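You operate a simulated robot arm through the tools that you are given. There is no shell and no other tool.

Carry out the task below with a simulated robot arm. There is one attempt and no reset: what you move stays moved.

JOB
Set the test arm's spring with the weight hung on its peg.
Fine: lock free, wheel till the arm's tip is in the green band, lock again; then the weight back where it stood. Set down upright: test weight.

Only the result counts: the job must be done as asked and must still hold three seconds after the hand-in. Knocking over, shifting, dropping, spilling or breaking anything else fails it.

ROBOT AND FRAMES
A 6-joint arm with a four-finger gripper on a trunk, on a base that drives. Base frame: it is fixed to the floor where the robot stands at the start and does not move with it; the origin is under the middle of the robot, x ahead of it, y to its left, z up; the surface under the hand at the start is at about z = 0.8. Readings come in m, rad, newtons and seconds.
With the tool pointing down near the work surface it reaches from about 0.24 to 0.68 m from the robot's upright axis, wherever it stands. Its first joint turns from -2.897 to 2.897 rad. Places, roughly: arm jig [0.6, -0.2, 0.9]; tension lock [0.6, -0.2, 0.9]. Payload 3.43 kg.
The TCP is the grasp point between the finger pads, 0.03 m short of the fingertips. In the tool frame z runs along the fingers and y along their closing line. Largest opening 0.12 m; the body of the gripper starts 0.085 m behind the TCP.
Orientation is that of the tool frame in the base frame, as [roll, pitch, yaw] about the fixed x, y, z axes, in that order (R = Rz(yaw) Ry(pitch) Rx(roll)). With the fingers straight down and closing along the base's y, the tool's x points along the base's -x, its y along +y and its z along -z.

CONTROLS
- The arm moves only by the tool nudge_tool. Its argument "steps" is a list of rows, each an object (a shift or turn left out is 0, a gripper value left out holds the last) with "jaw": the gripper command, from -1 (shut) to 1 (fully open), values between in proportion; "translation": the shift along the base's x, y, z in m, a list of three; "delta_rot": the turn, a rotation vector about the base's x, y, z in rad, a list of three. In form: [{"jaw": jaw, "translation": [dx, dy, dz], "delta_rot": [ax, ay, az]}, ...]. A call has 1 to 20 rows; each row is the pose to reach, as a shift and turn from the pose commanded when the call began. Rows are played at 5 a second. More than 0.05 m and 0.15 rad between two rows, or a gripper value outside its range, and nothing of the call is played. Where a pose cannot be reached the arm comes as near as it can. A force on the tool above 80 N (or 10 N above the force at the start of the call, whichever is more), or a blocked arm, ends the call early, and 0.2 s more pass. The fingers move at their own pace and stop on an object; they squeeze with about 44 N. The grip force told is the motor's: it shows also when the fingers shut on nothing. Time passes only in rows, and 0.2 s behind the last, so rows that repeat a pose let the fingers close. It gives the time, the measured TCP pose, the force on the tool (base axes), the opening and the grip force at its end, in the units of the frame above (readings bear some noise), with the torque about the TCP (base axes, N m) and any sound that the robot's microphone picked up.
- Cameras (640 x 400 px; columns grow to the right, rows downward): "scene" is now at [0.0465, 0.0977, 1.6872]; the picture's right is [-0.51, -0.86, 0.00], its down [-0.65, 0.39, -0.66] and it looks along [0.56, -0.34, -0.75] (base axes); focal length 260 px, centre (320, 200). "wrist" rides on the gripper at [0.071, -0.017, -0.121] in the tool frame; the picture's right is [0.23, 0.97, 0.00], its down [-0.81, 0.19, -0.55] and it looks along [-0.54, 0.13, 0.83] (tool axes); focal length 275 px, centre (320, 200).
- get_image(camera): a new picture of that camera. No time passes.
- lift_body(by): slides the trunk up (or, below 0, down) by that many m; the arm and the scene camera ride with it, the base frame stays. It gives what a move gives, with no picture.
- roll_base(legs): drives the robot by 1 to 6 legs, each [ahead, left, turn to the left] in m, m and rad, along the robot's own axes; the way and the turn of a leg run together, so that a leg with both is an arc; at most 1.5 m and 3.142 rad a leg. The arm and the cameras ride along, it lands a little off, and it stops where it bumps. It gives what a move gives.
- aim_head(pan, tilt): turns the head with the scene camera to pan (to the left, within 2.094 rad either way) and tilt (down, from -0.506 to 1.204), counted from straight ahead of the robot. It gives what a move gives.
- locate(camera, pixels): for up to 12 pixels [column, row] of the newest picture of that camera ("zoom" is the newest enlarged one), the place [x, y, z] in the base frame of the surface seen there, good to about 0.003 m. No time passes.
- enlarge(camera, box): a new picture of the part [left, top, right, bottom] of that camera's present view, enlarged. No time passes.
- hand_in(): hands the job in; it is judged then, once.

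Leave the gripper open and the arm clear of the work at the hand-in unless told otherwise.

The tools are called after "Call:" as name(argument=value, ...) on one line, values as JSON. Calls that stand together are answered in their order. nudge_tool: Moves the arm, as the interface text tells. Its arguments: {"type":"object","properties":{"steps":{"type":"array","items":{"type":"object","properties":{"jaw":{"type":"number"},"translation":{"type":"array","items":{"type":"number"}},"delta_rot":{"type":"array","items":{"type":"number"}}}}}},"required":["steps"]} The other tools are called the same way: lift_body (by) slides the trunk up or down; roll_base (legs) drives the base; aim_head (pan, tilt) turns the head that bears the scene camera; get_image (camera) takes a picture; locate (camera, pixels) gives the place of the surface under pixels of a picture; enlarge (camera, box) takes an enlarged picture of a part of a camera's view; hand_in () hands the job in.

At the start:

```text
time_s: 0.0
tcp_pos: [0.428, -0.0876, 1.1208]
orientation: [-3.141, 0.0, 3.141]
contact_force: [0.7, -0.5, 0.0]
moment: [-0.02, 0.01, -0.01]
opening: 0.1202
gripper_force: 0.0
trunk travel left (down, up): [-0.2, 0.24]
robot x, y, heading: [-0.0007, -0.0004, 0.001]
head pan, tilt: [-0.538, 0.855]
```

scene: 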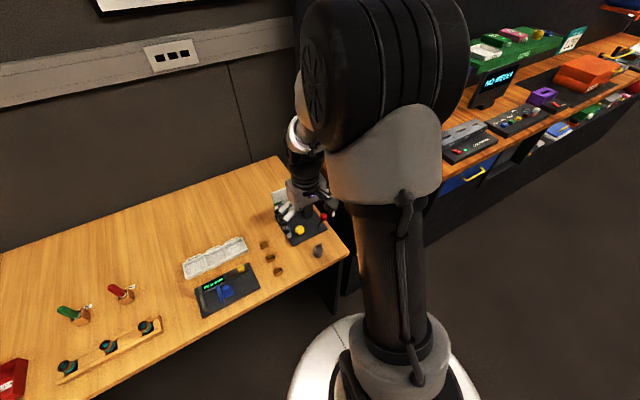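
wrist: 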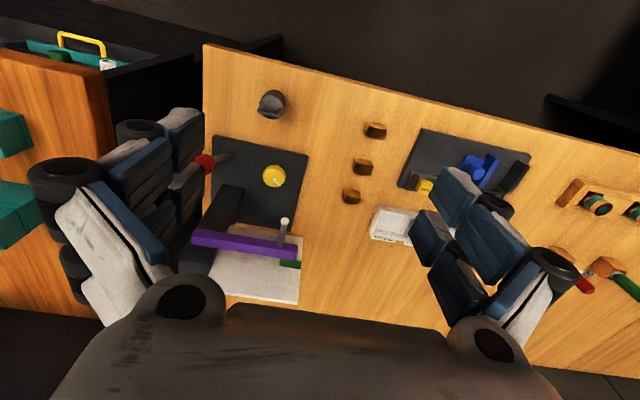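

The wrist view shows the jig: dark plate, yellow wheel at (274,176), red knob at (203,163), purple arm at (245,243), green mark at (290,264) and a grey weight at (271,103). I'll enlarge that part first.

Call:
enlarge(camera="wrist", box=[170, 70, 410, 310])

Call:
enlarge(camera="scene", box=[230, 160, 360, 290])

Call:
locate(camera="wrist", pixels=[[274, 176], [203, 163], [270, 98], [271, 112], [284, 222], [282, 240], [200, 240], [290, 264], [260, 215], [300, 150], [220, 140], [222, 157]])

```text
1.67 times, centred on (290, 190) of wrist
```

zoom: 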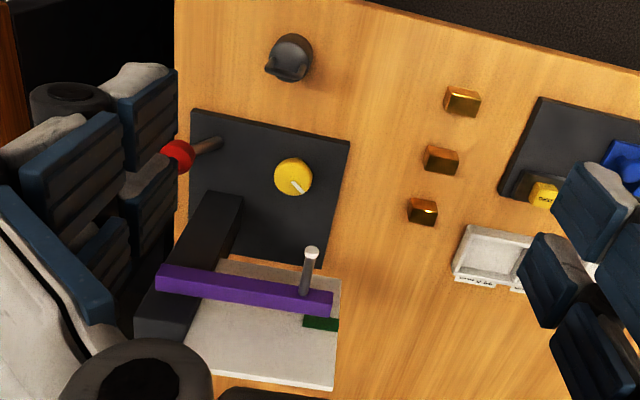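

```text
3.08 times, centred on (295, 225) of scene
```

zoom: 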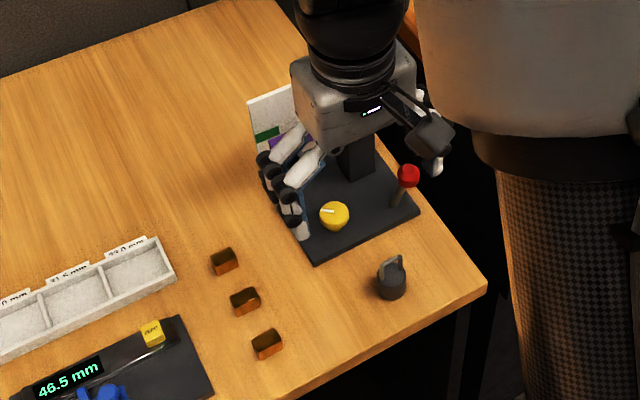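

```text
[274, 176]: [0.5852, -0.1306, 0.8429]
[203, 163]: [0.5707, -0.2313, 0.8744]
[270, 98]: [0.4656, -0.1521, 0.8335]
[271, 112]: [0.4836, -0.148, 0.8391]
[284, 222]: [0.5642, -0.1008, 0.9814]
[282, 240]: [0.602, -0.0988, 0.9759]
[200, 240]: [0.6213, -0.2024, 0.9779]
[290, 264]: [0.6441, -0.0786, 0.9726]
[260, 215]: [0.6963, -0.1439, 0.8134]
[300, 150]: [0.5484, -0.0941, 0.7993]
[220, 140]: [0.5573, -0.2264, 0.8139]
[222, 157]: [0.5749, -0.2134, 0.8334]
```

The jig's parts are roughly placed. I move the arm left and up, out of the scene camera's view, to see the jig clearly.

Call:
nudge_tool(steps=[{"jaw": 1, "translation": [0, 0.05, 0.02]}, {"translation": [-0.02, 0.1, 0.03]}, {"translation": [-0.04, 0.15, 0.03]}, {"translation": [-0.06, 0.2, 0.03]}, {"translation": [-0.08, 0.25, 0.03]}, {"translation": [-0.1, 0.29, 0.03]}, {"translation": [-0.1, 0.33, 0.03]}, {"translation": [-0.1, 0.33, 0.03]}])

Call:
get_image(camera="scene")

Call:
get_image(camera="wrist")

```text
refused: row 1 steps farther than a row can; nothing moved
```

```text
taken
```

scene: 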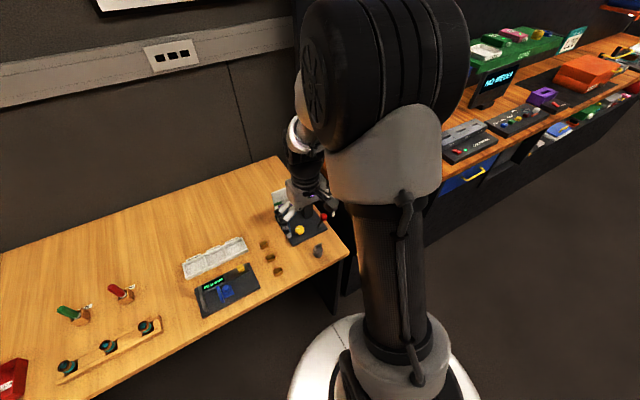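

```text
taken
```

wrist: 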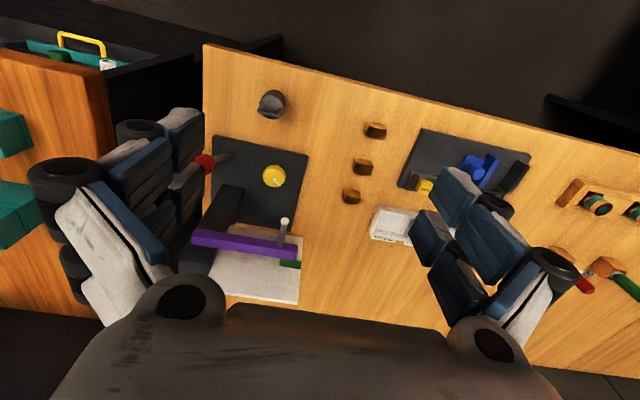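

The step was too long, so nothing moved. I repeat it with shorter steps.

Call:
nudge_tool(steps=[{"jaw": 1, "translation": [0, 0.04, 0.02]}, {"translation": [-0.015, 0.08, 0.03]}, {"translation": [-0.03, 0.12, 0.03]}, {"translation": [-0.045, 0.16, 0.03]}, {"translation": [-0.06, 0.2, 0.03]}, {"translation": [-0.075, 0.24, 0.03]}, {"translation": [-0.09, 0.28, 0.03]}, {"translation": [-0.09, 0.32, 0.03]}, {"translation": [-0.09, 0.32, 0.03]}])

Call:
get_image(camera="scene")

Call:
get_image(camera="wrist")

```text
time_s: 2.0
tcp_pos: [0.3353, 0.2291, 1.1535]
orientation: [-3.141, -0.001, 3.141]
contact_force: [-0.7, 1.0, -0.3]
moment: [0.05, -0.04, 0.01]
opening: 0.12
gripper_force: 0.0
trunk travel left (down, up): [-0.2, 0.24]
robot x, y, heading: [0.0002, 0.0016, -0.0]
head pan, tilt: [-0.538, 0.855]
```

```text
taken
```

scene: 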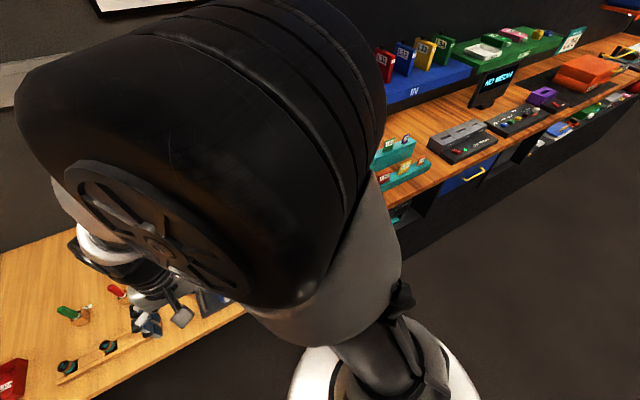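

```text
taken
```

wrist: 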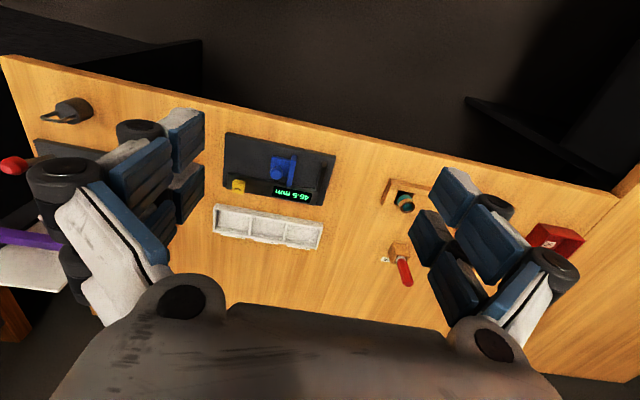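

The arm's shoulder blocks the view from this side. I take it back and over to the right instead, staying high.

Call:
nudge_tool(steps=[{"translation": [0, -0.045, 0.0]}, {"translation": [0, -0.09, 0]}, {"translation": [0, -0.135, 0]}, {"translation": [0, -0.18, 0]}, {"translation": [0, -0.225, 0]}, {"translation": [0, -0.27, 0]}, {"translation": [0, -0.315, 0]}, {"translation": [0, -0.36, 0]}, {"translation": [0, -0.405, 0]}, {"translation": [0, -0.45, 0]}, {"translation": [0, -0.495, 0]}, {"translation": [0, -0.54, 0]}, {"translation": [0, -0.585, 0]}, {"translation": [0, -0.63, 0]}, {"translation": [0, -0.66, 0]}, {"translation": [0, -0.66, 0]}])

Call:
get_image(camera="scene")

Call:
get_image(camera="wrist")

```text
time_s: 5.4
tcp_pos: [0.3351, -0.4257, 1.1503]
orientation: [3.141, 0.0, 3.141]
contact_force: [0.0, 0.2, -0.1]
moment: [-0.02, -0.02, -0.03]
opening: 0.1201
gripper_force: 0.1
trunk travel left (down, up): [-0.2, 0.24]
robot x, y, heading: [0.0049, 0.0004, -0.001]
head pan, tilt: [-0.538, 0.855]
```

```text
taken
```

scene: 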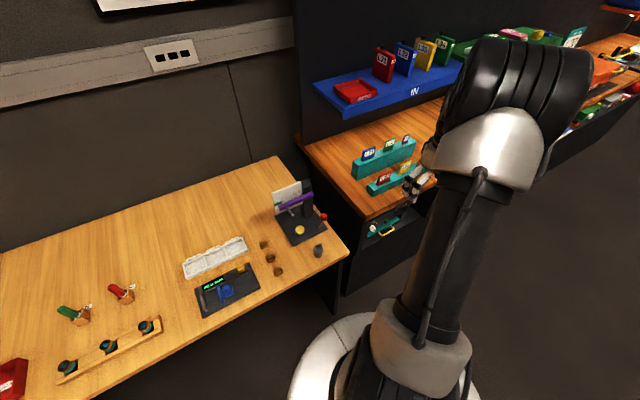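

```text
taken
```

wrist: 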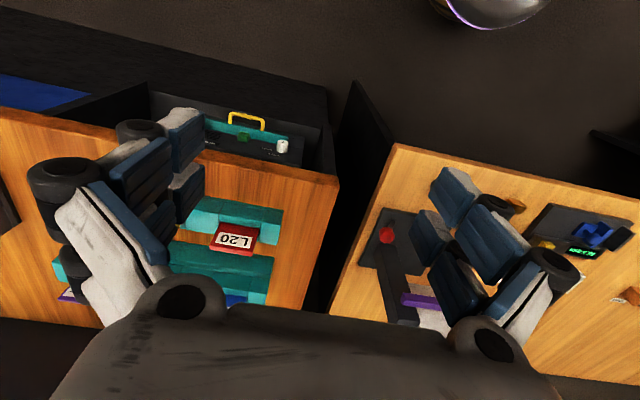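

The jig is now in clear view around (300,215). I enlarge it.

Call:
enlarge(camera="scene", box=[255, 170, 345, 275])

```text
3.81 times, centred on (300, 222) of scene
```

zoom: 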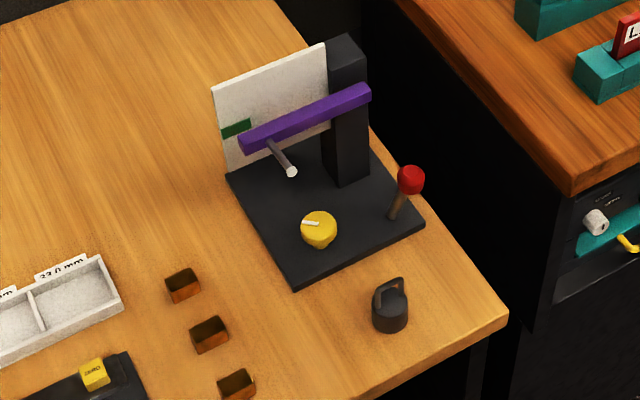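

Now it's clear: the arm pivots at the black post on the right, with a peg pointing at the robot near its left end and a green band on the white board. I locate its parts.

Call:
locate(camera="zoom", pixels=[[291, 172], [272, 145], [245, 142], [365, 95], [240, 128], [224, 131], [319, 217], [410, 178], [392, 214], [390, 305], [387, 285], [399, 283]])

Call:
locate(camera="zoom", pixels=[[230, 182], [297, 282], [422, 224], [505, 318], [350, 398], [330, 120], [214, 90], [325, 45], [182, 285], [348, 40], [365, 55], [310, 222]])

Call:
enlarge(camera="scene", box=[270, 175, 320, 215])

Call:
enlarge(camera="scene", box=[285, 205, 335, 265])

```text
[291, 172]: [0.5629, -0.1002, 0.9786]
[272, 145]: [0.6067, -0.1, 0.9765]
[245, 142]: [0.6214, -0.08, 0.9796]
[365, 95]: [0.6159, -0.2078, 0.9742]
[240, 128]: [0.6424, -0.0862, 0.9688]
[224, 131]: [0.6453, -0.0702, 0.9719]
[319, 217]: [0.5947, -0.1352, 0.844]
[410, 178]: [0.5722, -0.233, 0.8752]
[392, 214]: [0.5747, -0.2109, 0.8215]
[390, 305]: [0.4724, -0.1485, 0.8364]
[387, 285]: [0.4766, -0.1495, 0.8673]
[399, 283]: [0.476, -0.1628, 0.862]
```

```text
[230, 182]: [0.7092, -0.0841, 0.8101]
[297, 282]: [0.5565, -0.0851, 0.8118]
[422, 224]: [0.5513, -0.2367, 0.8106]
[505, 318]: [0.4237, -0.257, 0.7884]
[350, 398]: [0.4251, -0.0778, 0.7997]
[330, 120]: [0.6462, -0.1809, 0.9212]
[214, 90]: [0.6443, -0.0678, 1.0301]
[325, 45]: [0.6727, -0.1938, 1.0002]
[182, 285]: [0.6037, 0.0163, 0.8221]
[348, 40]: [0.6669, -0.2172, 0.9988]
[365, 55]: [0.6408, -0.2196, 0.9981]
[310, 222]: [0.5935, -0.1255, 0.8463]
```

```text
10.00 times, centred on (295, 195) of scene
```

zoom: 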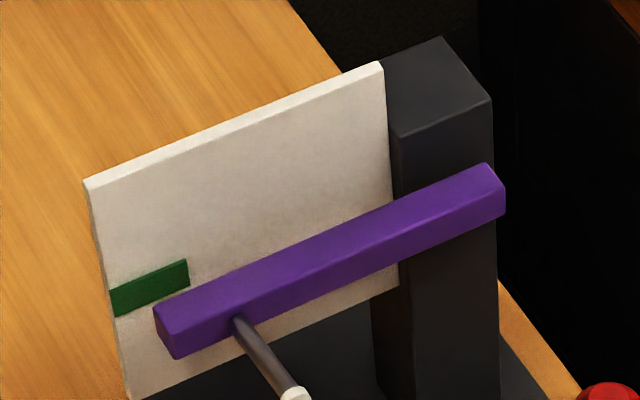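

```text
6.67 times, centred on (310, 235) of scene
```

zoom: 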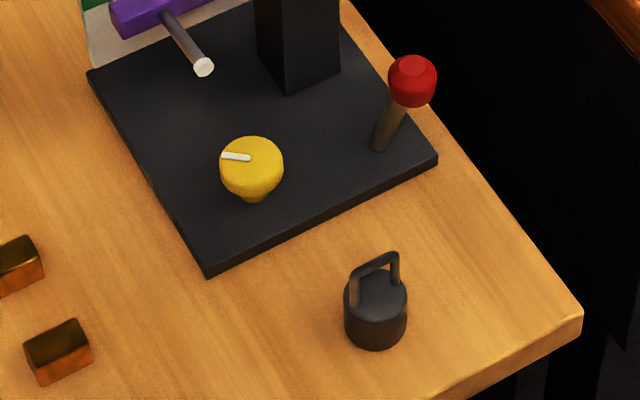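

I fix finer points now: the wheel, the lever and the weight's handle in this last zoom.

Call:
locate(camera="zoom", pixels=[[251, 145], [224, 165], [281, 165], [252, 190], [252, 138], [412, 65], [412, 95], [380, 145], [353, 298], [399, 275], [372, 262], [375, 290]])

Call:
locate(camera="zoom", pixels=[[345, 315], [406, 315], [376, 345], [376, 320], [204, 67], [175, 25], [396, 110], [350, 345], [400, 345], [390, 255], [355, 275], [250, 200]])

Call:
enlarge(camera="scene", box=[270, 175, 320, 215])

Call:
locate(camera="zoom", pixels=[[114, 292], [117, 312], [184, 263], [150, 278], [152, 296], [165, 345], [215, 300], [220, 325], [485, 172], [490, 205], [240, 322], [290, 390]])

```text
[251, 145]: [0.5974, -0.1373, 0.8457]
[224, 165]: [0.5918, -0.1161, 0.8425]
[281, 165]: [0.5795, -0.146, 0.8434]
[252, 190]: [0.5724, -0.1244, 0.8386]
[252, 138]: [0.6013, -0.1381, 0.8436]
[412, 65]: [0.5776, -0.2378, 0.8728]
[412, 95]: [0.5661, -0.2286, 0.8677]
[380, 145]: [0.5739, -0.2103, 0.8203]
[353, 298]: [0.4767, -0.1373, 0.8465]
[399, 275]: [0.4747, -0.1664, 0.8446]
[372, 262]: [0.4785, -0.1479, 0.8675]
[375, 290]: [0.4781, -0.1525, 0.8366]
```

```text
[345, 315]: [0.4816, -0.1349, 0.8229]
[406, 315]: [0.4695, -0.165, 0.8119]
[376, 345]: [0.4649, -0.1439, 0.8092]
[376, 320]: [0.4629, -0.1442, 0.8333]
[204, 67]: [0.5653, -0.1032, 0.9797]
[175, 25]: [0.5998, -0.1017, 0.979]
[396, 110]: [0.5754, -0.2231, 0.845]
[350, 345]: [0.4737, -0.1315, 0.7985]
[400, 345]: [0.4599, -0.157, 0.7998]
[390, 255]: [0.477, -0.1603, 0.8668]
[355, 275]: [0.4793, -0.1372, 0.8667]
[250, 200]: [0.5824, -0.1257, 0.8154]
```

```text
10.00 times, centred on (295, 195) of scene
```

zoom: 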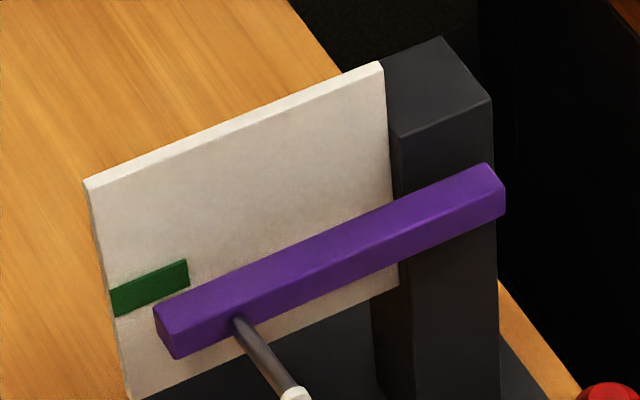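

```text
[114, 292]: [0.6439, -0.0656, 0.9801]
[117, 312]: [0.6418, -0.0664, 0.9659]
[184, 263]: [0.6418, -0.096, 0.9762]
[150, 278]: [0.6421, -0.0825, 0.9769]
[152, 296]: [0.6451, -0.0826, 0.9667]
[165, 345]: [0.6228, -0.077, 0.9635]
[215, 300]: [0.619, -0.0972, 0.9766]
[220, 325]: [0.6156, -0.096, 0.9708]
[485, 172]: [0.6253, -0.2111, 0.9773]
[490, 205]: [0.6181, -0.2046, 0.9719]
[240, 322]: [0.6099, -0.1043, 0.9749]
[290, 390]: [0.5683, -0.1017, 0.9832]
```

The band spans z ≈ 0.966–0.980. The peg runs along x at y ≈ -0.101 from x ≈ 0.563 to 0.607, the weight stands at about (0.477, -0.151), and its loop lies in the y-z plane. I bring the hand above the weight, high, for a closer wrist picture.

Call:
nudge_tool(steps=[{"translation": [0.02, 0.04, 0.0]}, {"translation": [0.04, 0.08, 0]}, {"translation": [0.06, 0.12, 0]}, {"translation": [0.08, 0.16, 0]}, {"translation": [0.1, 0.2, 0]}, {"translation": [0.12, 0.235, 0]}, {"translation": [0.142, 0.275, 0]}, {"translation": [0.142, 0.275, -0.04]}, {"translation": [0.142, 0.275, -0.08]}, {"translation": [0.142, 0.275, -0.12]}, {"translation": [0.142, 0.275, -0.16]}, {"translation": [0.142, 0.275, -0.16]}])

Call:
get_image(camera="wrist")

Call:
get_image(camera="scene")

```text
time_s: 8.0
tcp_pos: [0.4792, -0.1541, 0.9878]
orientation: [-3.141, 0.0, 3.141]
contact_force: [0.6, 0.6, 0.8]
moment: [-0.03, -0.02, -0.02]
opening: 0.1201
gripper_force: 0.1
trunk travel left (down, up): [-0.2, 0.24]
robot x, y, heading: [0.0006, -0.0002, -0.002]
head pan, tilt: [-0.538, 0.855]
```

```text
taken
```

wrist: 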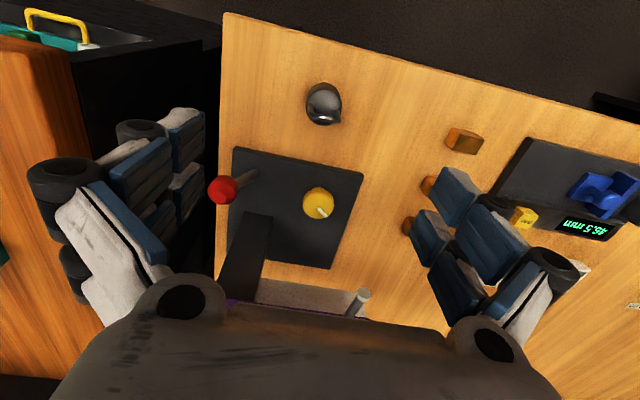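

```text
taken
```

scene: 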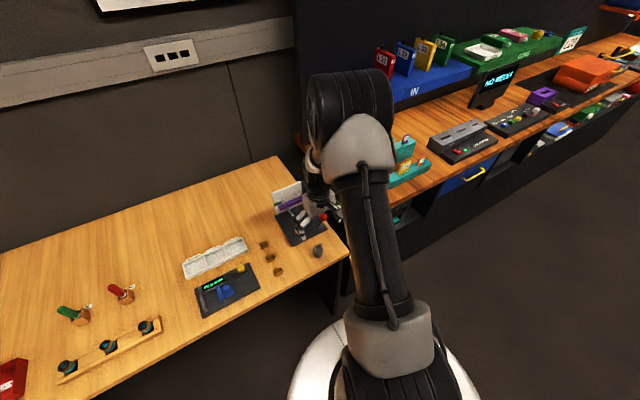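

The weight is at (323,104) in the wrist picture and lies below the hand. I enlarge to fix its handle and body.

Call:
enlarge(camera="wrist", box=[280, 70, 370, 140])

Call:
locate(camera="wrist", pixels=[[309, 104], [340, 104], [323, 85], [323, 119], [310, 110], [337, 115], [318, 204], [237, 190], [363, 294], [360, 305], [222, 189], [255, 172]])

```text
5.71 times, centred on (325, 105) of wrist
```

zoom: 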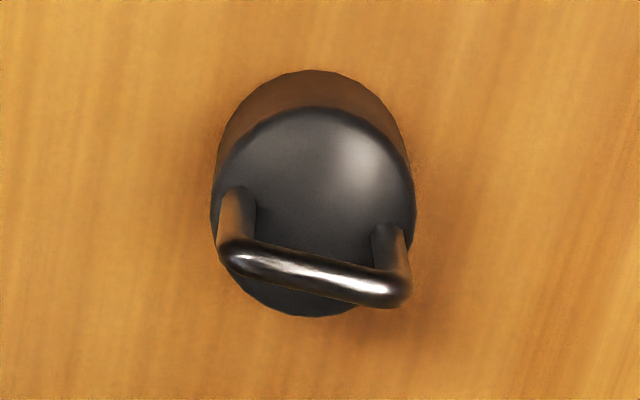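

```text
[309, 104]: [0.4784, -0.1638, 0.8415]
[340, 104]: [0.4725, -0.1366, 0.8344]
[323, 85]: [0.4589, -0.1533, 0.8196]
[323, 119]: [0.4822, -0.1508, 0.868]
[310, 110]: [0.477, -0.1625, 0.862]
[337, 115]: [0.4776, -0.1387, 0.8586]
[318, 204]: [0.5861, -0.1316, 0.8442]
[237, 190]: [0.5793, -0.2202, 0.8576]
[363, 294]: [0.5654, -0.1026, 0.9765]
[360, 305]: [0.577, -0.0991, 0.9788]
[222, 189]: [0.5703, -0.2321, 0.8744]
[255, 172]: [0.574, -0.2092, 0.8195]
```

I locate the rim and handle ends in the zoom.

Call:
locate(camera="zoom", pixels=[[215, 195], [411, 185], [315, 110], [305, 310], [222, 240], [408, 290], [315, 272], [240, 255], [385, 290], [312, 180], [312, 75], [390, 235]])

```text
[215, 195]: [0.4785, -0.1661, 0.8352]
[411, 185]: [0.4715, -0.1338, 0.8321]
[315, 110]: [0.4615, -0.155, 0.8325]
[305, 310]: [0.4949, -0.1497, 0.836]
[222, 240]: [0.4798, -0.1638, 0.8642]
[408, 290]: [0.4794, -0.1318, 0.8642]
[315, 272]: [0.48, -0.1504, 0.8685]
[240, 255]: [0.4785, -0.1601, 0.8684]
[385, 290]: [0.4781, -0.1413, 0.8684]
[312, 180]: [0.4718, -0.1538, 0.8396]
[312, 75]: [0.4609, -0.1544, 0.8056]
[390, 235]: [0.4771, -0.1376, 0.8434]
```

Rim gives the weight's centre at (0.478, -0.150), radius ≈ 0.0165, body top 0.838, handle top 0.868. I descend around its body, jaws along y and half closed, to z ≈ 0.838.

Call:
nudge_tool(steps=[{"jaw": 0.2, "translation": [-0.001, 0.004, -0.03]}, {"translation": [-0.001, 0.004, -0.07]}, {"translation": [-0.001, 0.004, -0.11]}, {"translation": [-0.001, 0.004, -0.14]}, {"translation": [-0.001, 0.004, -0.15]}, {"translation": [-0.001, 0.004, -0.15]}])

Call:
enlarge(camera="wrist", box=[240, 120, 400, 220])

```text
time_s: 9.4
tcp_pos: [0.4799, -0.1512, 0.8415]
orientation: [-3.14, 0.002, -3.141]
contact_force: [0.3, -0.6, 0.7]
moment: [0.0, -0.03, 0.01]
opening: 0.0722
gripper_force: 0.2
trunk travel left (down, up): [-0.2, 0.24]
robot x, y, heading: [-0.0014, 0.0017, 0.004]
head pan, tilt: [-0.538, 0.855]
```

```text
4.00 times, centred on (320, 170) of wrist
```

zoom: 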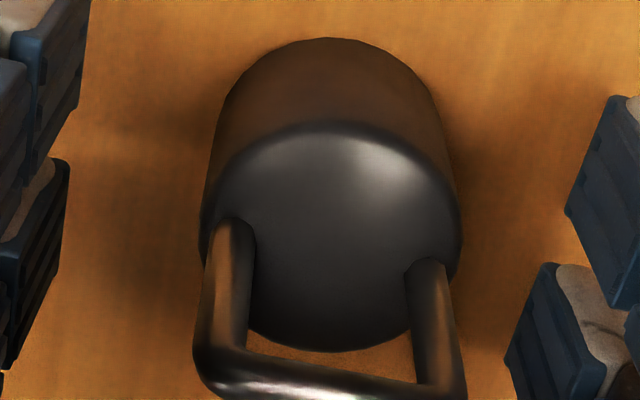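

The body sits between the pads. I close.

Call:
nudge_tool(steps=[{"jaw": -0.2}, {"jaw": -0.4}, {"jaw": -0.6}, {"jaw": -0.8}, {"jaw": -1}, {"jaw": -1}, {"jaw": -1}])

Call:
enlarge(camera="wrist", box=[240, 120, 400, 220])

```text
time_s: 11.0
tcp_pos: [0.4798, -0.1504, 0.8414]
orientation: [3.14, 0.0, -3.141]
contact_force: [0.2, 1.2, 2.1]
moment: [0.0, 0.02, -0.02]
opening: 0.0329
gripper_force: 44.1
trunk travel left (down, up): [-0.2, 0.24]
robot x, y, heading: [-0.0011, -0.0004, 0.002]
head pan, tilt: [-0.538, 0.855]
```

```text
4.00 times, centred on (320, 170) of wrist
```

zoom: 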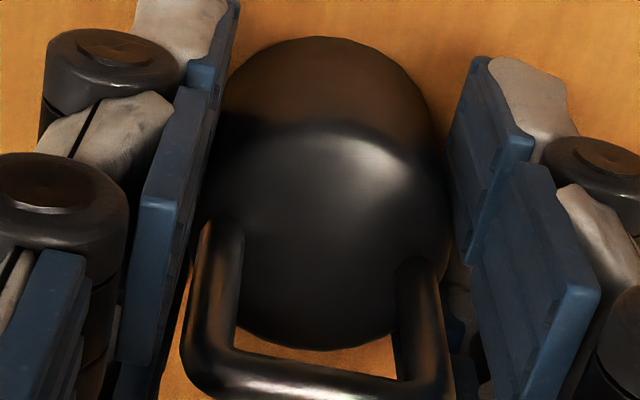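

Held at opening 0.033. I lift straight up to z ≈ 0.964 and then slide to y ≈ -0.101, in front of the peg tip but still 8 cm short of it.

Call:
nudge_tool(steps=[{"translation": [0, 0, 0.03]}, {"translation": [0, 0, 0.07]}, {"translation": [0, 0, 0.11]}, {"translation": [0, 0.02, 0.123]}, {"translation": [0, 0.05, 0.123]}, {"translation": [0, 0.05, 0.123]}, {"translation": [0, 0.05, 0.123]}])

Call:
get_image(camera="wrist")

Call:
enlarge(camera="wrist", box=[240, 180, 400, 300])

Call:
enlarge(camera="scene", box=[270, 170, 350, 250])

```text
time_s: 12.6
tcp_pos: [0.4783, -0.0988, 0.964]
orientation: [3.141, 0.0, -3.14]
contact_force: [0.5, 0.2, -3.5]
moment: [-0.01, 0.0, -0.01]
opening: 0.0329
gripper_force: 44.0
trunk travel left (down, up): [-0.2, 0.24]
robot x, y, heading: [-0.0017, 0.0044, 0.002]
head pan, tilt: [-0.538, 0.855]
```

```text
taken
```

wrist: 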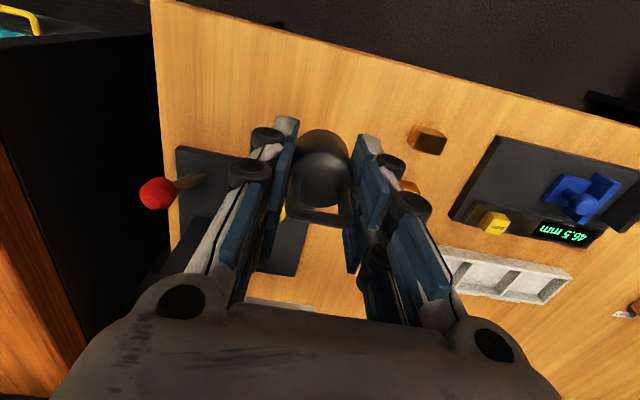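

```text
3.33 times, centred on (320, 240) of wrist
```

zoom: 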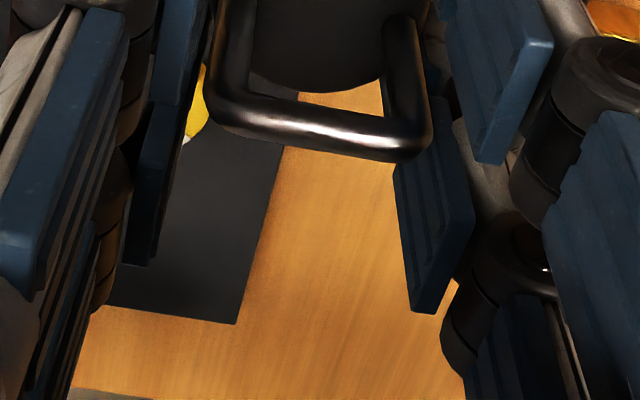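

```text
5.00 times, centred on (310, 210) of scene
```

zoom: 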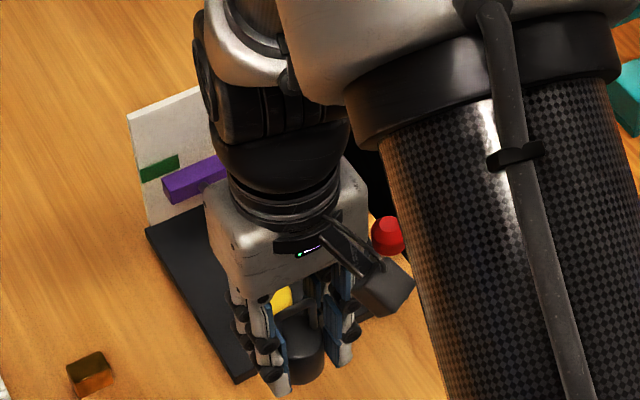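

The weight hangs straight and true in the grip (about 3.5 N). I advance to x ≈ 0.535, just short of the peg tip, where the wrist camera should see the peg.

Call:
nudge_tool(steps=[{"translation": [0.02, -0.002, -0.001]}, {"translation": [0.04, -0.002, -0.001]}, {"translation": [0.057, -0.002, -0.001]}, {"translation": [0.057, -0.002, -0.001]}])

Call:
get_image(camera="wrist")

Call:
enlarge(camera="wrist", box=[260, 170, 400, 270])

```text
time_s: 13.6
tcp_pos: [0.5344, -0.1001, 0.9629]
orientation: [3.141, 0.0, 3.141]
contact_force: [-0.7, 0.6, -2.6]
moment: [0.01, 0.02, 0.0]
opening: 0.0327
gripper_force: 44.1
trunk travel left (down, up): [-0.2, 0.24]
robot x, y, heading: [0.0035, -0.0018, -0.004]
head pan, tilt: [-0.538, 0.855]
```

```text
taken
```

wrist: 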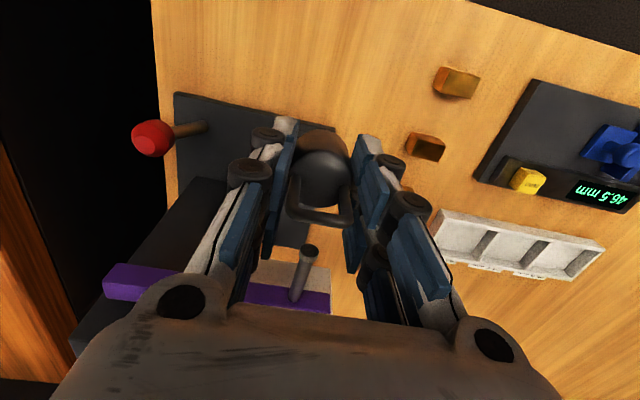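

```text
4.00 times, centred on (330, 220) of wrist
```

zoom: 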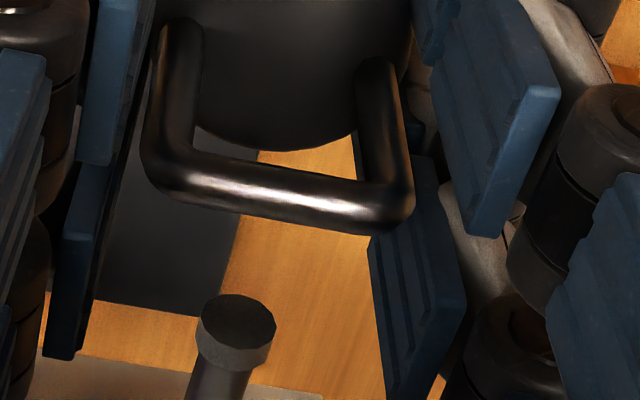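

Now the peg cap and the handle show together. I locate cap rim and handle bar.

Call:
locate(camera="zoom", pixels=[[237, 318], [237, 298], [237, 345], [202, 322], [273, 322], [225, 375], [280, 192], [165, 165], [400, 210], [280, 110], [237, 335], [215, 345]])

```text
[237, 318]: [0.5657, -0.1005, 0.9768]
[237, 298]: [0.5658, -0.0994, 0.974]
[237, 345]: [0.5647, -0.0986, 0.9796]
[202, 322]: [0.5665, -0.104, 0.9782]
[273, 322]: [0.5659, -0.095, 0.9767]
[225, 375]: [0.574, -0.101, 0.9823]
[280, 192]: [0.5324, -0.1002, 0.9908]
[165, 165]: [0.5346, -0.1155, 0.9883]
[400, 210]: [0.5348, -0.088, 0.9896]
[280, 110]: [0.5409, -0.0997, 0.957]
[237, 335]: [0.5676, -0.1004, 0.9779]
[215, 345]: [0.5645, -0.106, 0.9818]
```

The cap centre is at about (0.566, -0.100, 0.977) and the hole runs z ≈ 0.960–0.985. I raise 4 mm and advance halfway first, in small steps.

Call:
nudge_tool(steps=[{"translation": [0.0, 0.001, 0.004]}, {"translation": [0.01, 0.001, 0.004]}, {"translation": [0.02, 0.001, 0.004]}, {"translation": [0.03, 0.001, 0.004]}, {"translation": [0.036, 0.001, 0.004]}, {"translation": [0.036, 0.001, 0.004]}])

Call:
enlarge(camera="wrist", box=[260, 150, 400, 250])

```text
time_s: 15.0
tcp_pos: [0.572, -0.1012, 0.966]
orientation: [-3.14, -0.001, 3.141]
contact_force: [-1.1, -0.1, -1.6]
moment: [0.01, 0.05, 0.01]
opening: 0.0325
gripper_force: 44.2
trunk travel left (down, up): [-0.2, 0.24]
robot x, y, heading: [-0.0024, 0.0027, 0.003]
head pan, tilt: [-0.538, 0.855]
```

```text
4.00 times, centred on (330, 200) of wrist
```

zoom: 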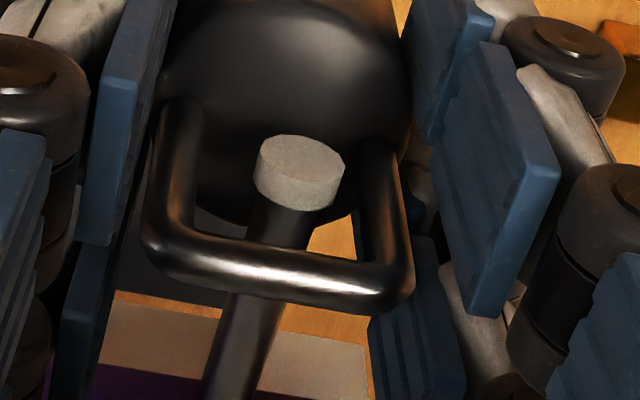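

The cap is through the loop. I advance 14 mm more to mid-peg, then lower slowly until the peg takes the weight.

Call:
nudge_tool(steps=[{"translation": [0.007, 0.0, 0.0]}, {"translation": [0.013, 0.0, 0.0]}, {"translation": [0.013, 0.0, 0.0]}, {"translation": [0.013, 0, -0.003]}, {"translation": [0.013, 0, -0.005]}, {"translation": [0.013, 0, -0.005]}])

Call:
enlarge(camera="wrist", box=[260, 150, 400, 250])

```text
time_s: 16.4
tcp_pos: [0.5834, -0.1009, 0.9617]
orientation: [-3.14, 0.0, 3.141]
contact_force: [0.3, 1.0, -2.9]
moment: [-0.01, -0.05, -0.03]
opening: 0.0327
gripper_force: 44.6
trunk travel left (down, up): [-0.2, 0.24]
robot x, y, heading: [-0.0019, -0.0002, 0.0]
head pan, tilt: [-0.538, 0.855]
```

```text
4.00 times, centred on (330, 200) of wrist
```

zoom: 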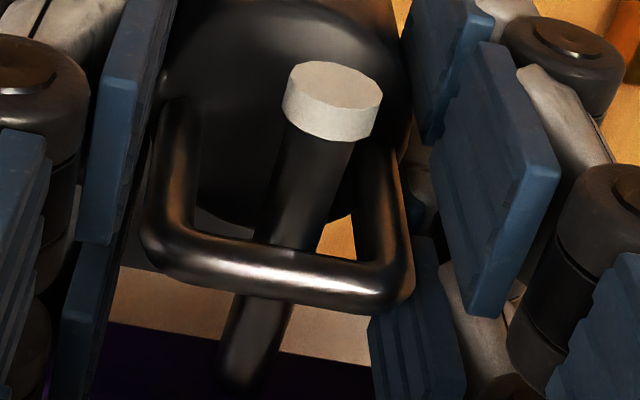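

Not yet carried (−2.9 N). I lower 2 mm more.

Call:
nudge_tool(steps=[{"translation": [0, 0, -0.001]}, {"translation": [0, 0, -0.002]}, {"translation": [0, 0, -0.002]}])

```text
time_s: 17.2
tcp_pos: [0.5839, -0.1012, 0.9598]
orientation: [3.14, 0.0, 3.14]
contact_force: [0.1, 0.5, -2.5]
moment: [0.01, 0.0, 0.0]
opening: 0.0328
gripper_force: 44.1
trunk travel left (down, up): [-0.2, 0.24]
robot x, y, heading: [-0.0012, 0.0015, 0.004]
head pan, tilt: [-0.538, 0.855]
```

Call:
nudge_tool(steps=[{"translation": [0, 0, -0.001]}, {"translation": [0, 0, -0.002]}, {"translation": [0, 0, -0.002]}])

Call:
enlarge(camera="wrist", box=[260, 150, 400, 250])

```text
time_s: 18.0
tcp_pos: [0.5835, -0.0999, 0.9582]
orientation: [3.141, 0.001, -3.141]
contact_force: [0.1, 1.0, -2.2]
moment: [0.01, 0.05, 0.0]
opening: 0.0329
gripper_force: 44.5
trunk travel left (down, up): [-0.2, 0.24]
robot x, y, heading: [-0.0005, 0.0013, 0.0]
head pan, tilt: [-0.538, 0.855]
```

```text
4.00 times, centred on (330, 200) of wrist
```

zoom: 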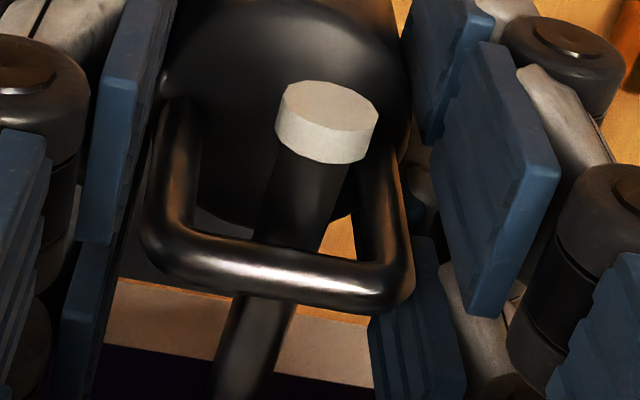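

Still no contact; I lower on, 1 mm at a time, up to 4 mm.

Call:
nudge_tool(steps=[{"translation": [0, 0, -0.001]}, {"translation": [0, 0, -0.002]}, {"translation": [0, 0, -0.002]}])

Call:
locate(camera="zoom", pixels=[[325, 100], [255, 330], [270, 265], [330, 280], [310, 200]])

```text
time_s: 18.8
tcp_pos: [0.5842, -0.1005, 0.9559]
orientation: [3.142, -0.002, 3.141]
contact_force: [-0.2, 0.3, -3.0]
moment: [0.0, -0.04, -0.02]
opening: 0.0328
gripper_force: 43.4
trunk travel left (down, up): [-0.2, 0.24]
robot x, y, heading: [-0.0033, 0.0001, -0.004]
head pan, tilt: [-0.538, 0.855]
```

```text
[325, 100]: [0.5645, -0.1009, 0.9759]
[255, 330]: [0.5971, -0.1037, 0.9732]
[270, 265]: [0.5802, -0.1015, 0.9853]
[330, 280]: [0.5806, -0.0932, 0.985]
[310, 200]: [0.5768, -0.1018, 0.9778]
```

Call:
nudge_tool(steps=[{"translation": [0, 0, -0.001]}, {"translation": [0, 0, -0.0015]}, {"translation": [0, 0, -0.0015]}])

Call:
nudge_tool(steps=[{"translation": [0, 0, -0.001]}, {"translation": [0, 0, -0.0015]}, {"translation": [0, 0, -0.0015]}])

Call:
enlarge(camera="wrist", box=[260, 150, 400, 250])

```text
time_s: 19.6
tcp_pos: [0.5838, -0.1012, 0.9548]
orientation: [-3.141, 0.001, 3.141]
contact_force: [0.4, 0.2, -1.4]
moment: [0.03, -0.04, 0.06]
opening: 0.0327
gripper_force: 44.4
trunk travel left (down, up): [-0.2, 0.24]
robot x, y, heading: [-0.0009, 0.0001, 0.001]
head pan, tilt: [-0.538, 0.855]
```

```text
time_s: 20.4
tcp_pos: [0.5852, -0.1013, 0.9541]
orientation: [3.142, -0.003, -3.141]
contact_force: [-0.5, 0.2, -2.3]
moment: [0.02, -0.02, -0.02]
opening: 0.0329
gripper_force: 44.0
trunk travel left (down, up): [-0.2, 0.24]
robot x, y, heading: [-0.0026, -0.0004, -0.005]
head pan, tilt: [-0.538, 0.855]
```

```text
4.00 times, centred on (330, 200) of wrist
```

zoom: 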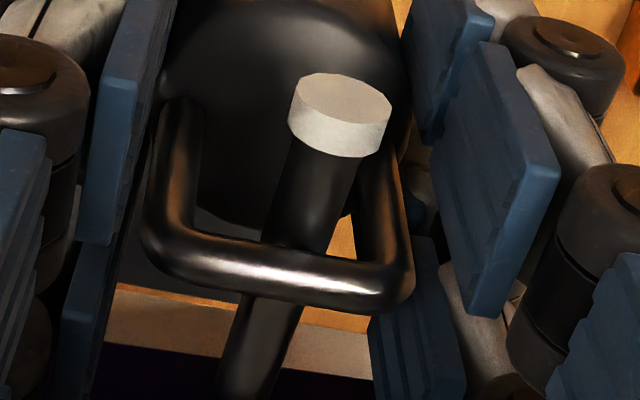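

Call:
nudge_tool(steps=[{"translation": [0, 0, -0.001]}, {"translation": [0, 0, -0.002]}, {"translation": [0, 0, -0.002]}])

Call:
enlarge(camera="scene", box=[270, 170, 350, 250])

```text
time_s: 21.2
tcp_pos: [0.586, -0.1017, 0.9508]
orientation: [3.141, 0.0, 3.142]
contact_force: [-0.7, -0.2, -1.0]
moment: [0.03, -0.01, -0.04]
opening: 0.0328
gripper_force: 43.7
trunk travel left (down, up): [-0.2, 0.24]
robot x, y, heading: [-0.0019, 0.0032, -0.002]
head pan, tilt: [-0.538, 0.855]
```

```text
5.00 times, centred on (310, 210) of scene
```

zoom: 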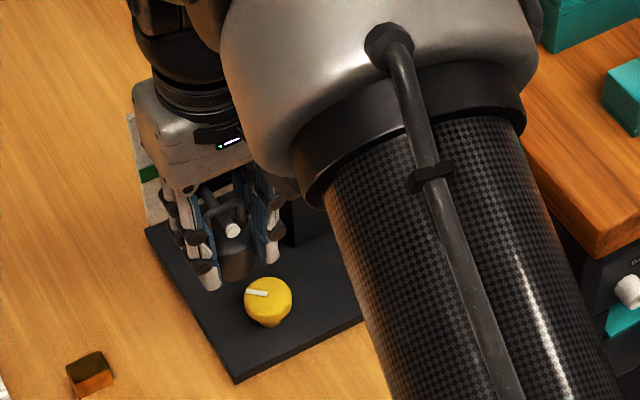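

The scene view shows the cap in front of the weight within the loop. Force is falling (−1.0 N), so I go another millimetre or two.

Call:
nudge_tool(steps=[{"translation": [0, 0, -0.001]}, {"translation": [0, 0, -0.001]}, {"translation": [0, 0, -0.001]}])

Call:
nudge_tool(steps=[{"translation": [0, 0, -0.001]}, {"translation": [0, 0, -0.001]}, {"translation": [0, 0, -0.001]}])

Call:
enlarge(camera="scene", box=[285, 190, 325, 230])

```text
time_s: 22.0
tcp_pos: [0.5857, -0.1004, 0.9492]
orientation: [-3.141, -0.001, -3.14]
contact_force: [0.3, -0.4, -0.5]
moment: [0.02, 0.0, 0.03]
opening: 0.0327
gripper_force: 44.0
trunk travel left (down, up): [-0.2, 0.24]
robot x, y, heading: [-0.0023, 0.0005, 0.0]
head pan, tilt: [-0.538, 0.855]
```

```text
time_s: 22.8
tcp_pos: [0.5854, -0.0995, 0.9495]
orientation: [3.141, 0.0, -3.141]
contact_force: [0.6, -0.2, -0.8]
moment: [0.01, 0.02, 0.0]
opening: 0.0329
gripper_force: 44.0
trunk travel left (down, up): [-0.2, 0.24]
robot x, y, heading: [0.0002, 0.0005, -0.003]
head pan, tilt: [-0.538, 0.855]
```

```text
10.00 times, centred on (305, 210) of scene
```

zoom: 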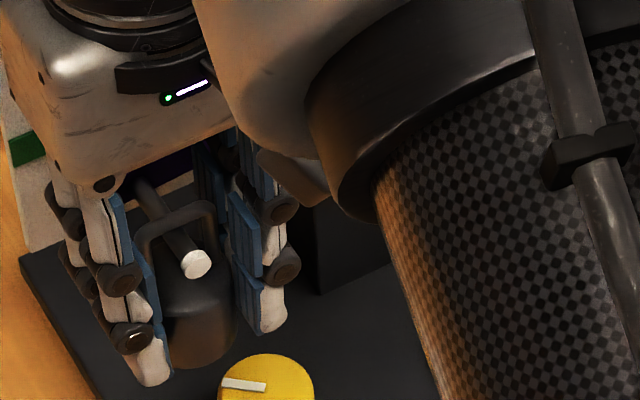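

Nearly all weight seems off the gripper. I go 1.5 mm more to make certain.

Call:
nudge_tool(steps=[{"translation": [0, 0, -0.001]}, {"translation": [0, 0, -0.0015]}, {"translation": [0, 0, -0.0015]}, {"translation": [0, 0, -0.0015]}])

Call:
enlarge(camera="wrist", box=[260, 150, 400, 250])

```text
time_s: 23.8
tcp_pos: [0.5838, -0.1002, 0.9472]
orientation: [3.141, 0.0, -3.141]
contact_force: [1.2, 0.7, -1.0]
moment: [0.0, 0.04, 0.02]
opening: 0.0327
gripper_force: 43.3
trunk travel left (down, up): [-0.2, 0.24]
robot x, y, heading: [-0.0007, -0.0006, 0.002]
head pan, tilt: [-0.538, 0.855]
```

```text
4.00 times, centred on (330, 200) of wrist
```

zoom: 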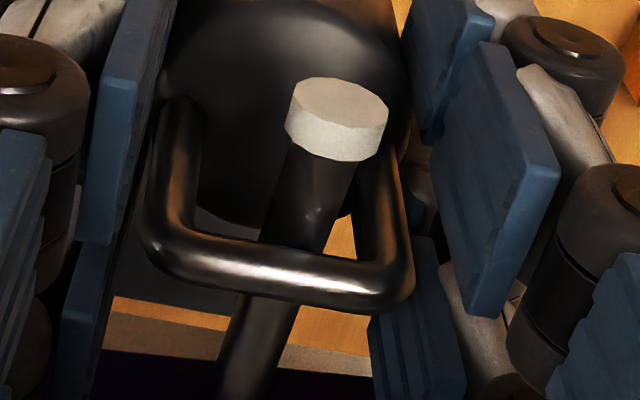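

The cap hasn't moved in my view although I lowered; the arm may be moving down with me. I locate cap, bar and arm.

Call:
locate(camera="zoom", pixels=[[340, 95], [270, 315], [300, 275], [305, 220], [190, 240], [390, 280]])

Call:
enlarge(camera="scene", box=[260, 170, 320, 230])

```text
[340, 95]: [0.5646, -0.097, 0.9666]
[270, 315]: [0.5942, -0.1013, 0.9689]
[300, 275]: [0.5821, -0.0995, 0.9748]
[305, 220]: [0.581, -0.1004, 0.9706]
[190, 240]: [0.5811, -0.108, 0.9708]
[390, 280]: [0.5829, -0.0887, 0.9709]
```

```text
6.67 times, centred on (290, 200) of scene
```

zoom: 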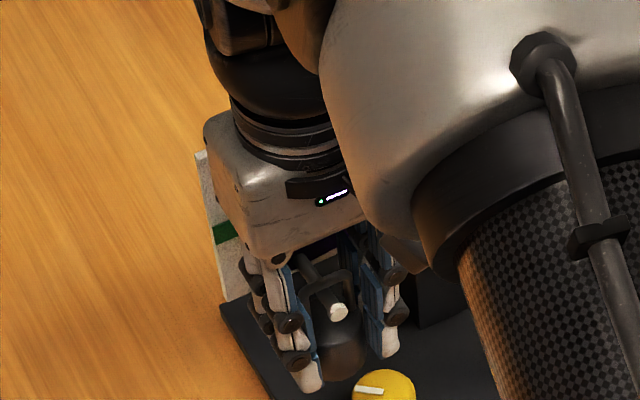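

The arm did come down: cap now z ≈ 0.967, with the load passing to it gradually. So the arm yields like a spring, and I keep lowering gently until it carries all the weight.

Call:
nudge_tool(steps=[{"translation": [0, 0, -0.001]}, {"translation": [0, 0, -0.002]}, {"translation": [0, 0, -0.003]}, {"translation": [0, 0, -0.003]}])

Call:
nudge_tool(steps=[{"translation": [0, 0, -0.001]}, {"translation": [0, 0, -0.002]}, {"translation": [0, 0, -0.003]}, {"translation": [0, 0, -0.003]}])

Call:
enlarge(camera="wrist", box=[260, 150, 400, 250])

Call:
locate(camera="zoom", pixels=[[340, 95], [270, 315], [300, 275], [305, 220], [190, 240], [390, 280]])

```text
time_s: 24.8
tcp_pos: [0.5834, -0.1, 0.946]
orientation: [-3.141, 0.0, -3.14]
contact_force: [0.2, -0.5, -1.6]
moment: [-0.03, -0.01, -0.02]
opening: 0.0327
gripper_force: 43.7
trunk travel left (down, up): [-0.2, 0.24]
robot x, y, heading: [-0.0016, 0.001, -0.002]
head pan, tilt: [-0.538, 0.855]
```

```text
time_s: 25.8
tcp_pos: [0.5833, -0.1004, 0.9416]
orientation: [3.141, -0.001, -3.141]
contact_force: [-0.2, 1.3, -0.2]
moment: [0.01, 0.03, 0.0]
opening: 0.0327
gripper_force: 44.0
trunk travel left (down, up): [-0.2, 0.24]
robot x, y, heading: [-0.0021, -0.0026, -0.002]
head pan, tilt: [-0.538, 0.855]
```

```text
4.00 times, centred on (330, 200) of wrist
```

zoom: 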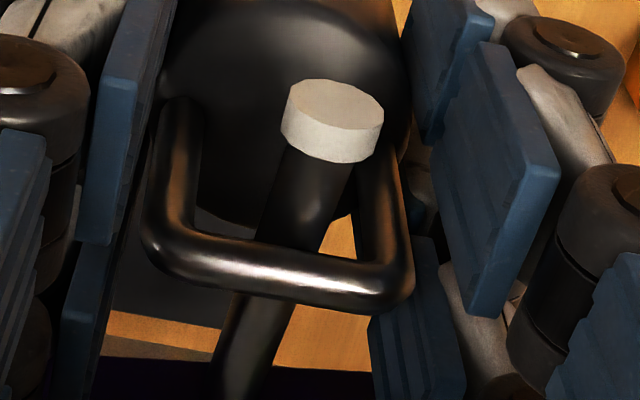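

```text
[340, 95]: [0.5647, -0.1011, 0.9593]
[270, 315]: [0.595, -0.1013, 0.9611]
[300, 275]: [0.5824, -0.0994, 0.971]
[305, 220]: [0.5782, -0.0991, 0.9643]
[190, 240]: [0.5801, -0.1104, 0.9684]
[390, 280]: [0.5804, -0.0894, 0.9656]
```

The arm follows the load freely, so the red lever locks the tension wheel and not the arm. I keep lowering until the gripper feels nothing.

Call:
nudge_tool(steps=[{"translation": [0, 0, -0.002]}, {"translation": [0, 0, -0.004]}, {"translation": [0, 0, -0.005]}, {"translation": [0, 0, -0.005]}])

Call:
nudge_tool(steps=[{"translation": [0, 0, 0]}, {"translation": [0, 0, 0]}])

Call:
enlarge(camera="wrist", box=[260, 150, 400, 250])

Call:
locate(camera="zoom", pixels=[[340, 95], [270, 315], [300, 275], [305, 220], [190, 240], [390, 280]])

```text
time_s: 26.8
tcp_pos: [0.5852, -0.1006, 0.9368]
orientation: [3.141, 0.0, 3.142]
contact_force: [2.5, -1.2, 0.3]
moment: [0.03, 0.04, -0.02]
opening: 0.0327
gripper_force: 43.7
trunk travel left (down, up): [-0.2, 0.24]
robot x, y, heading: [0.001, 0.0005, -0.001]
head pan, tilt: [-0.538, 0.855]
```

```text
time_s: 27.4
tcp_pos: [0.5846, -0.1002, 0.9372]
orientation: [-3.14, -0.001, -3.141]
contact_force: [1.3, 0.2, 0.0]
moment: [-0.02, 0.0, 0.03]
opening: 0.0327
gripper_force: 43.8
trunk travel left (down, up): [-0.2, 0.24]
robot x, y, heading: [-0.0011, 0.0005, -0.002]
head pan, tilt: [-0.538, 0.855]
```

```text
4.00 times, centred on (330, 200) of wrist
```

zoom: 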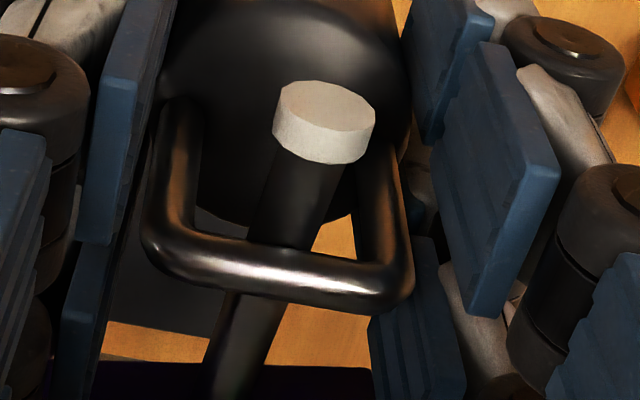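

```text
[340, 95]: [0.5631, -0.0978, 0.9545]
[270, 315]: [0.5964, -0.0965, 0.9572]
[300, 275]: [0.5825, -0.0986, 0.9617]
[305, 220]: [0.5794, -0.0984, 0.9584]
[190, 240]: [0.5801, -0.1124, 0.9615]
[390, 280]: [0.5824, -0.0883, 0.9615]
```

Force about zero now. I lower 5 mm further to see whether it turns positive.

Call:
nudge_tool(steps=[{"translation": [0, 0, -0.002]}, {"translation": [0, 0, -0.004]}, {"translation": [0, 0, -0.005]}, {"translation": [0, 0, -0.005]}])

Call:
nudge_tool(steps=[{"translation": [0, 0, -0.002]}, {"translation": [0, 0, -0.004]}, {"translation": [0, 0, -0.005]}, {"translation": [0, 0, -0.005]}])

Call:
enlarge(camera="wrist", box=[260, 150, 400, 250])

Call:
locate(camera="zoom", pixels=[[330, 95], [260, 315], [300, 275], [305, 220], [190, 240], [390, 280]])

```text
time_s: 28.4
tcp_pos: [0.5835, -0.0994, 0.9303]
orientation: [-3.141, -0.001, -3.14]
contact_force: [0.2, -0.6, 0.7]
moment: [0.06, -0.02, -0.02]
opening: 0.0327
gripper_force: 43.8
trunk travel left (down, up): [-0.2, 0.24]
robot x, y, heading: [0.0022, 0.002, 0.005]
head pan, tilt: [-0.538, 0.855]
```

```text
time_s: 29.4
tcp_pos: [0.5838, -0.1004, 0.926]
orientation: [-3.141, 0.0, -3.141]
contact_force: [0.0, -1.1, 3.2]
moment: [-0.01, 0.03, -0.03]
opening: 0.033
gripper_force: 44.1
trunk travel left (down, up): [-0.2, 0.24]
robot x, y, heading: [0.0009, -0.0012, -0.003]
head pan, tilt: [-0.538, 0.855]
```

```text
4.00 times, centred on (330, 200) of wrist
```

zoom: 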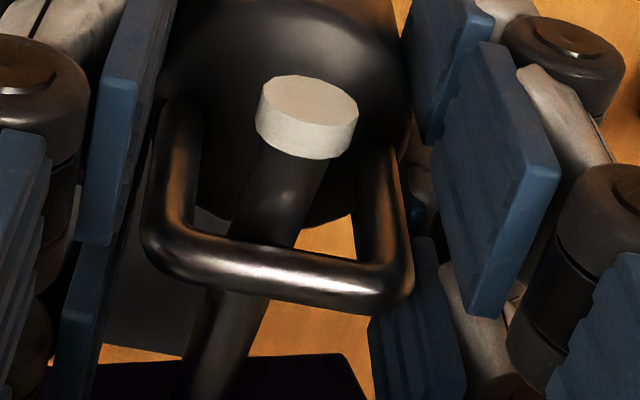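

```text
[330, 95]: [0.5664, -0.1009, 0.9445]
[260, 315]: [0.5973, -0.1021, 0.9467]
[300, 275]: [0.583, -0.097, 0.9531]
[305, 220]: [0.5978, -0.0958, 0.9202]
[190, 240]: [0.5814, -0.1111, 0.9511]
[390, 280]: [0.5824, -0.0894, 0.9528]
```

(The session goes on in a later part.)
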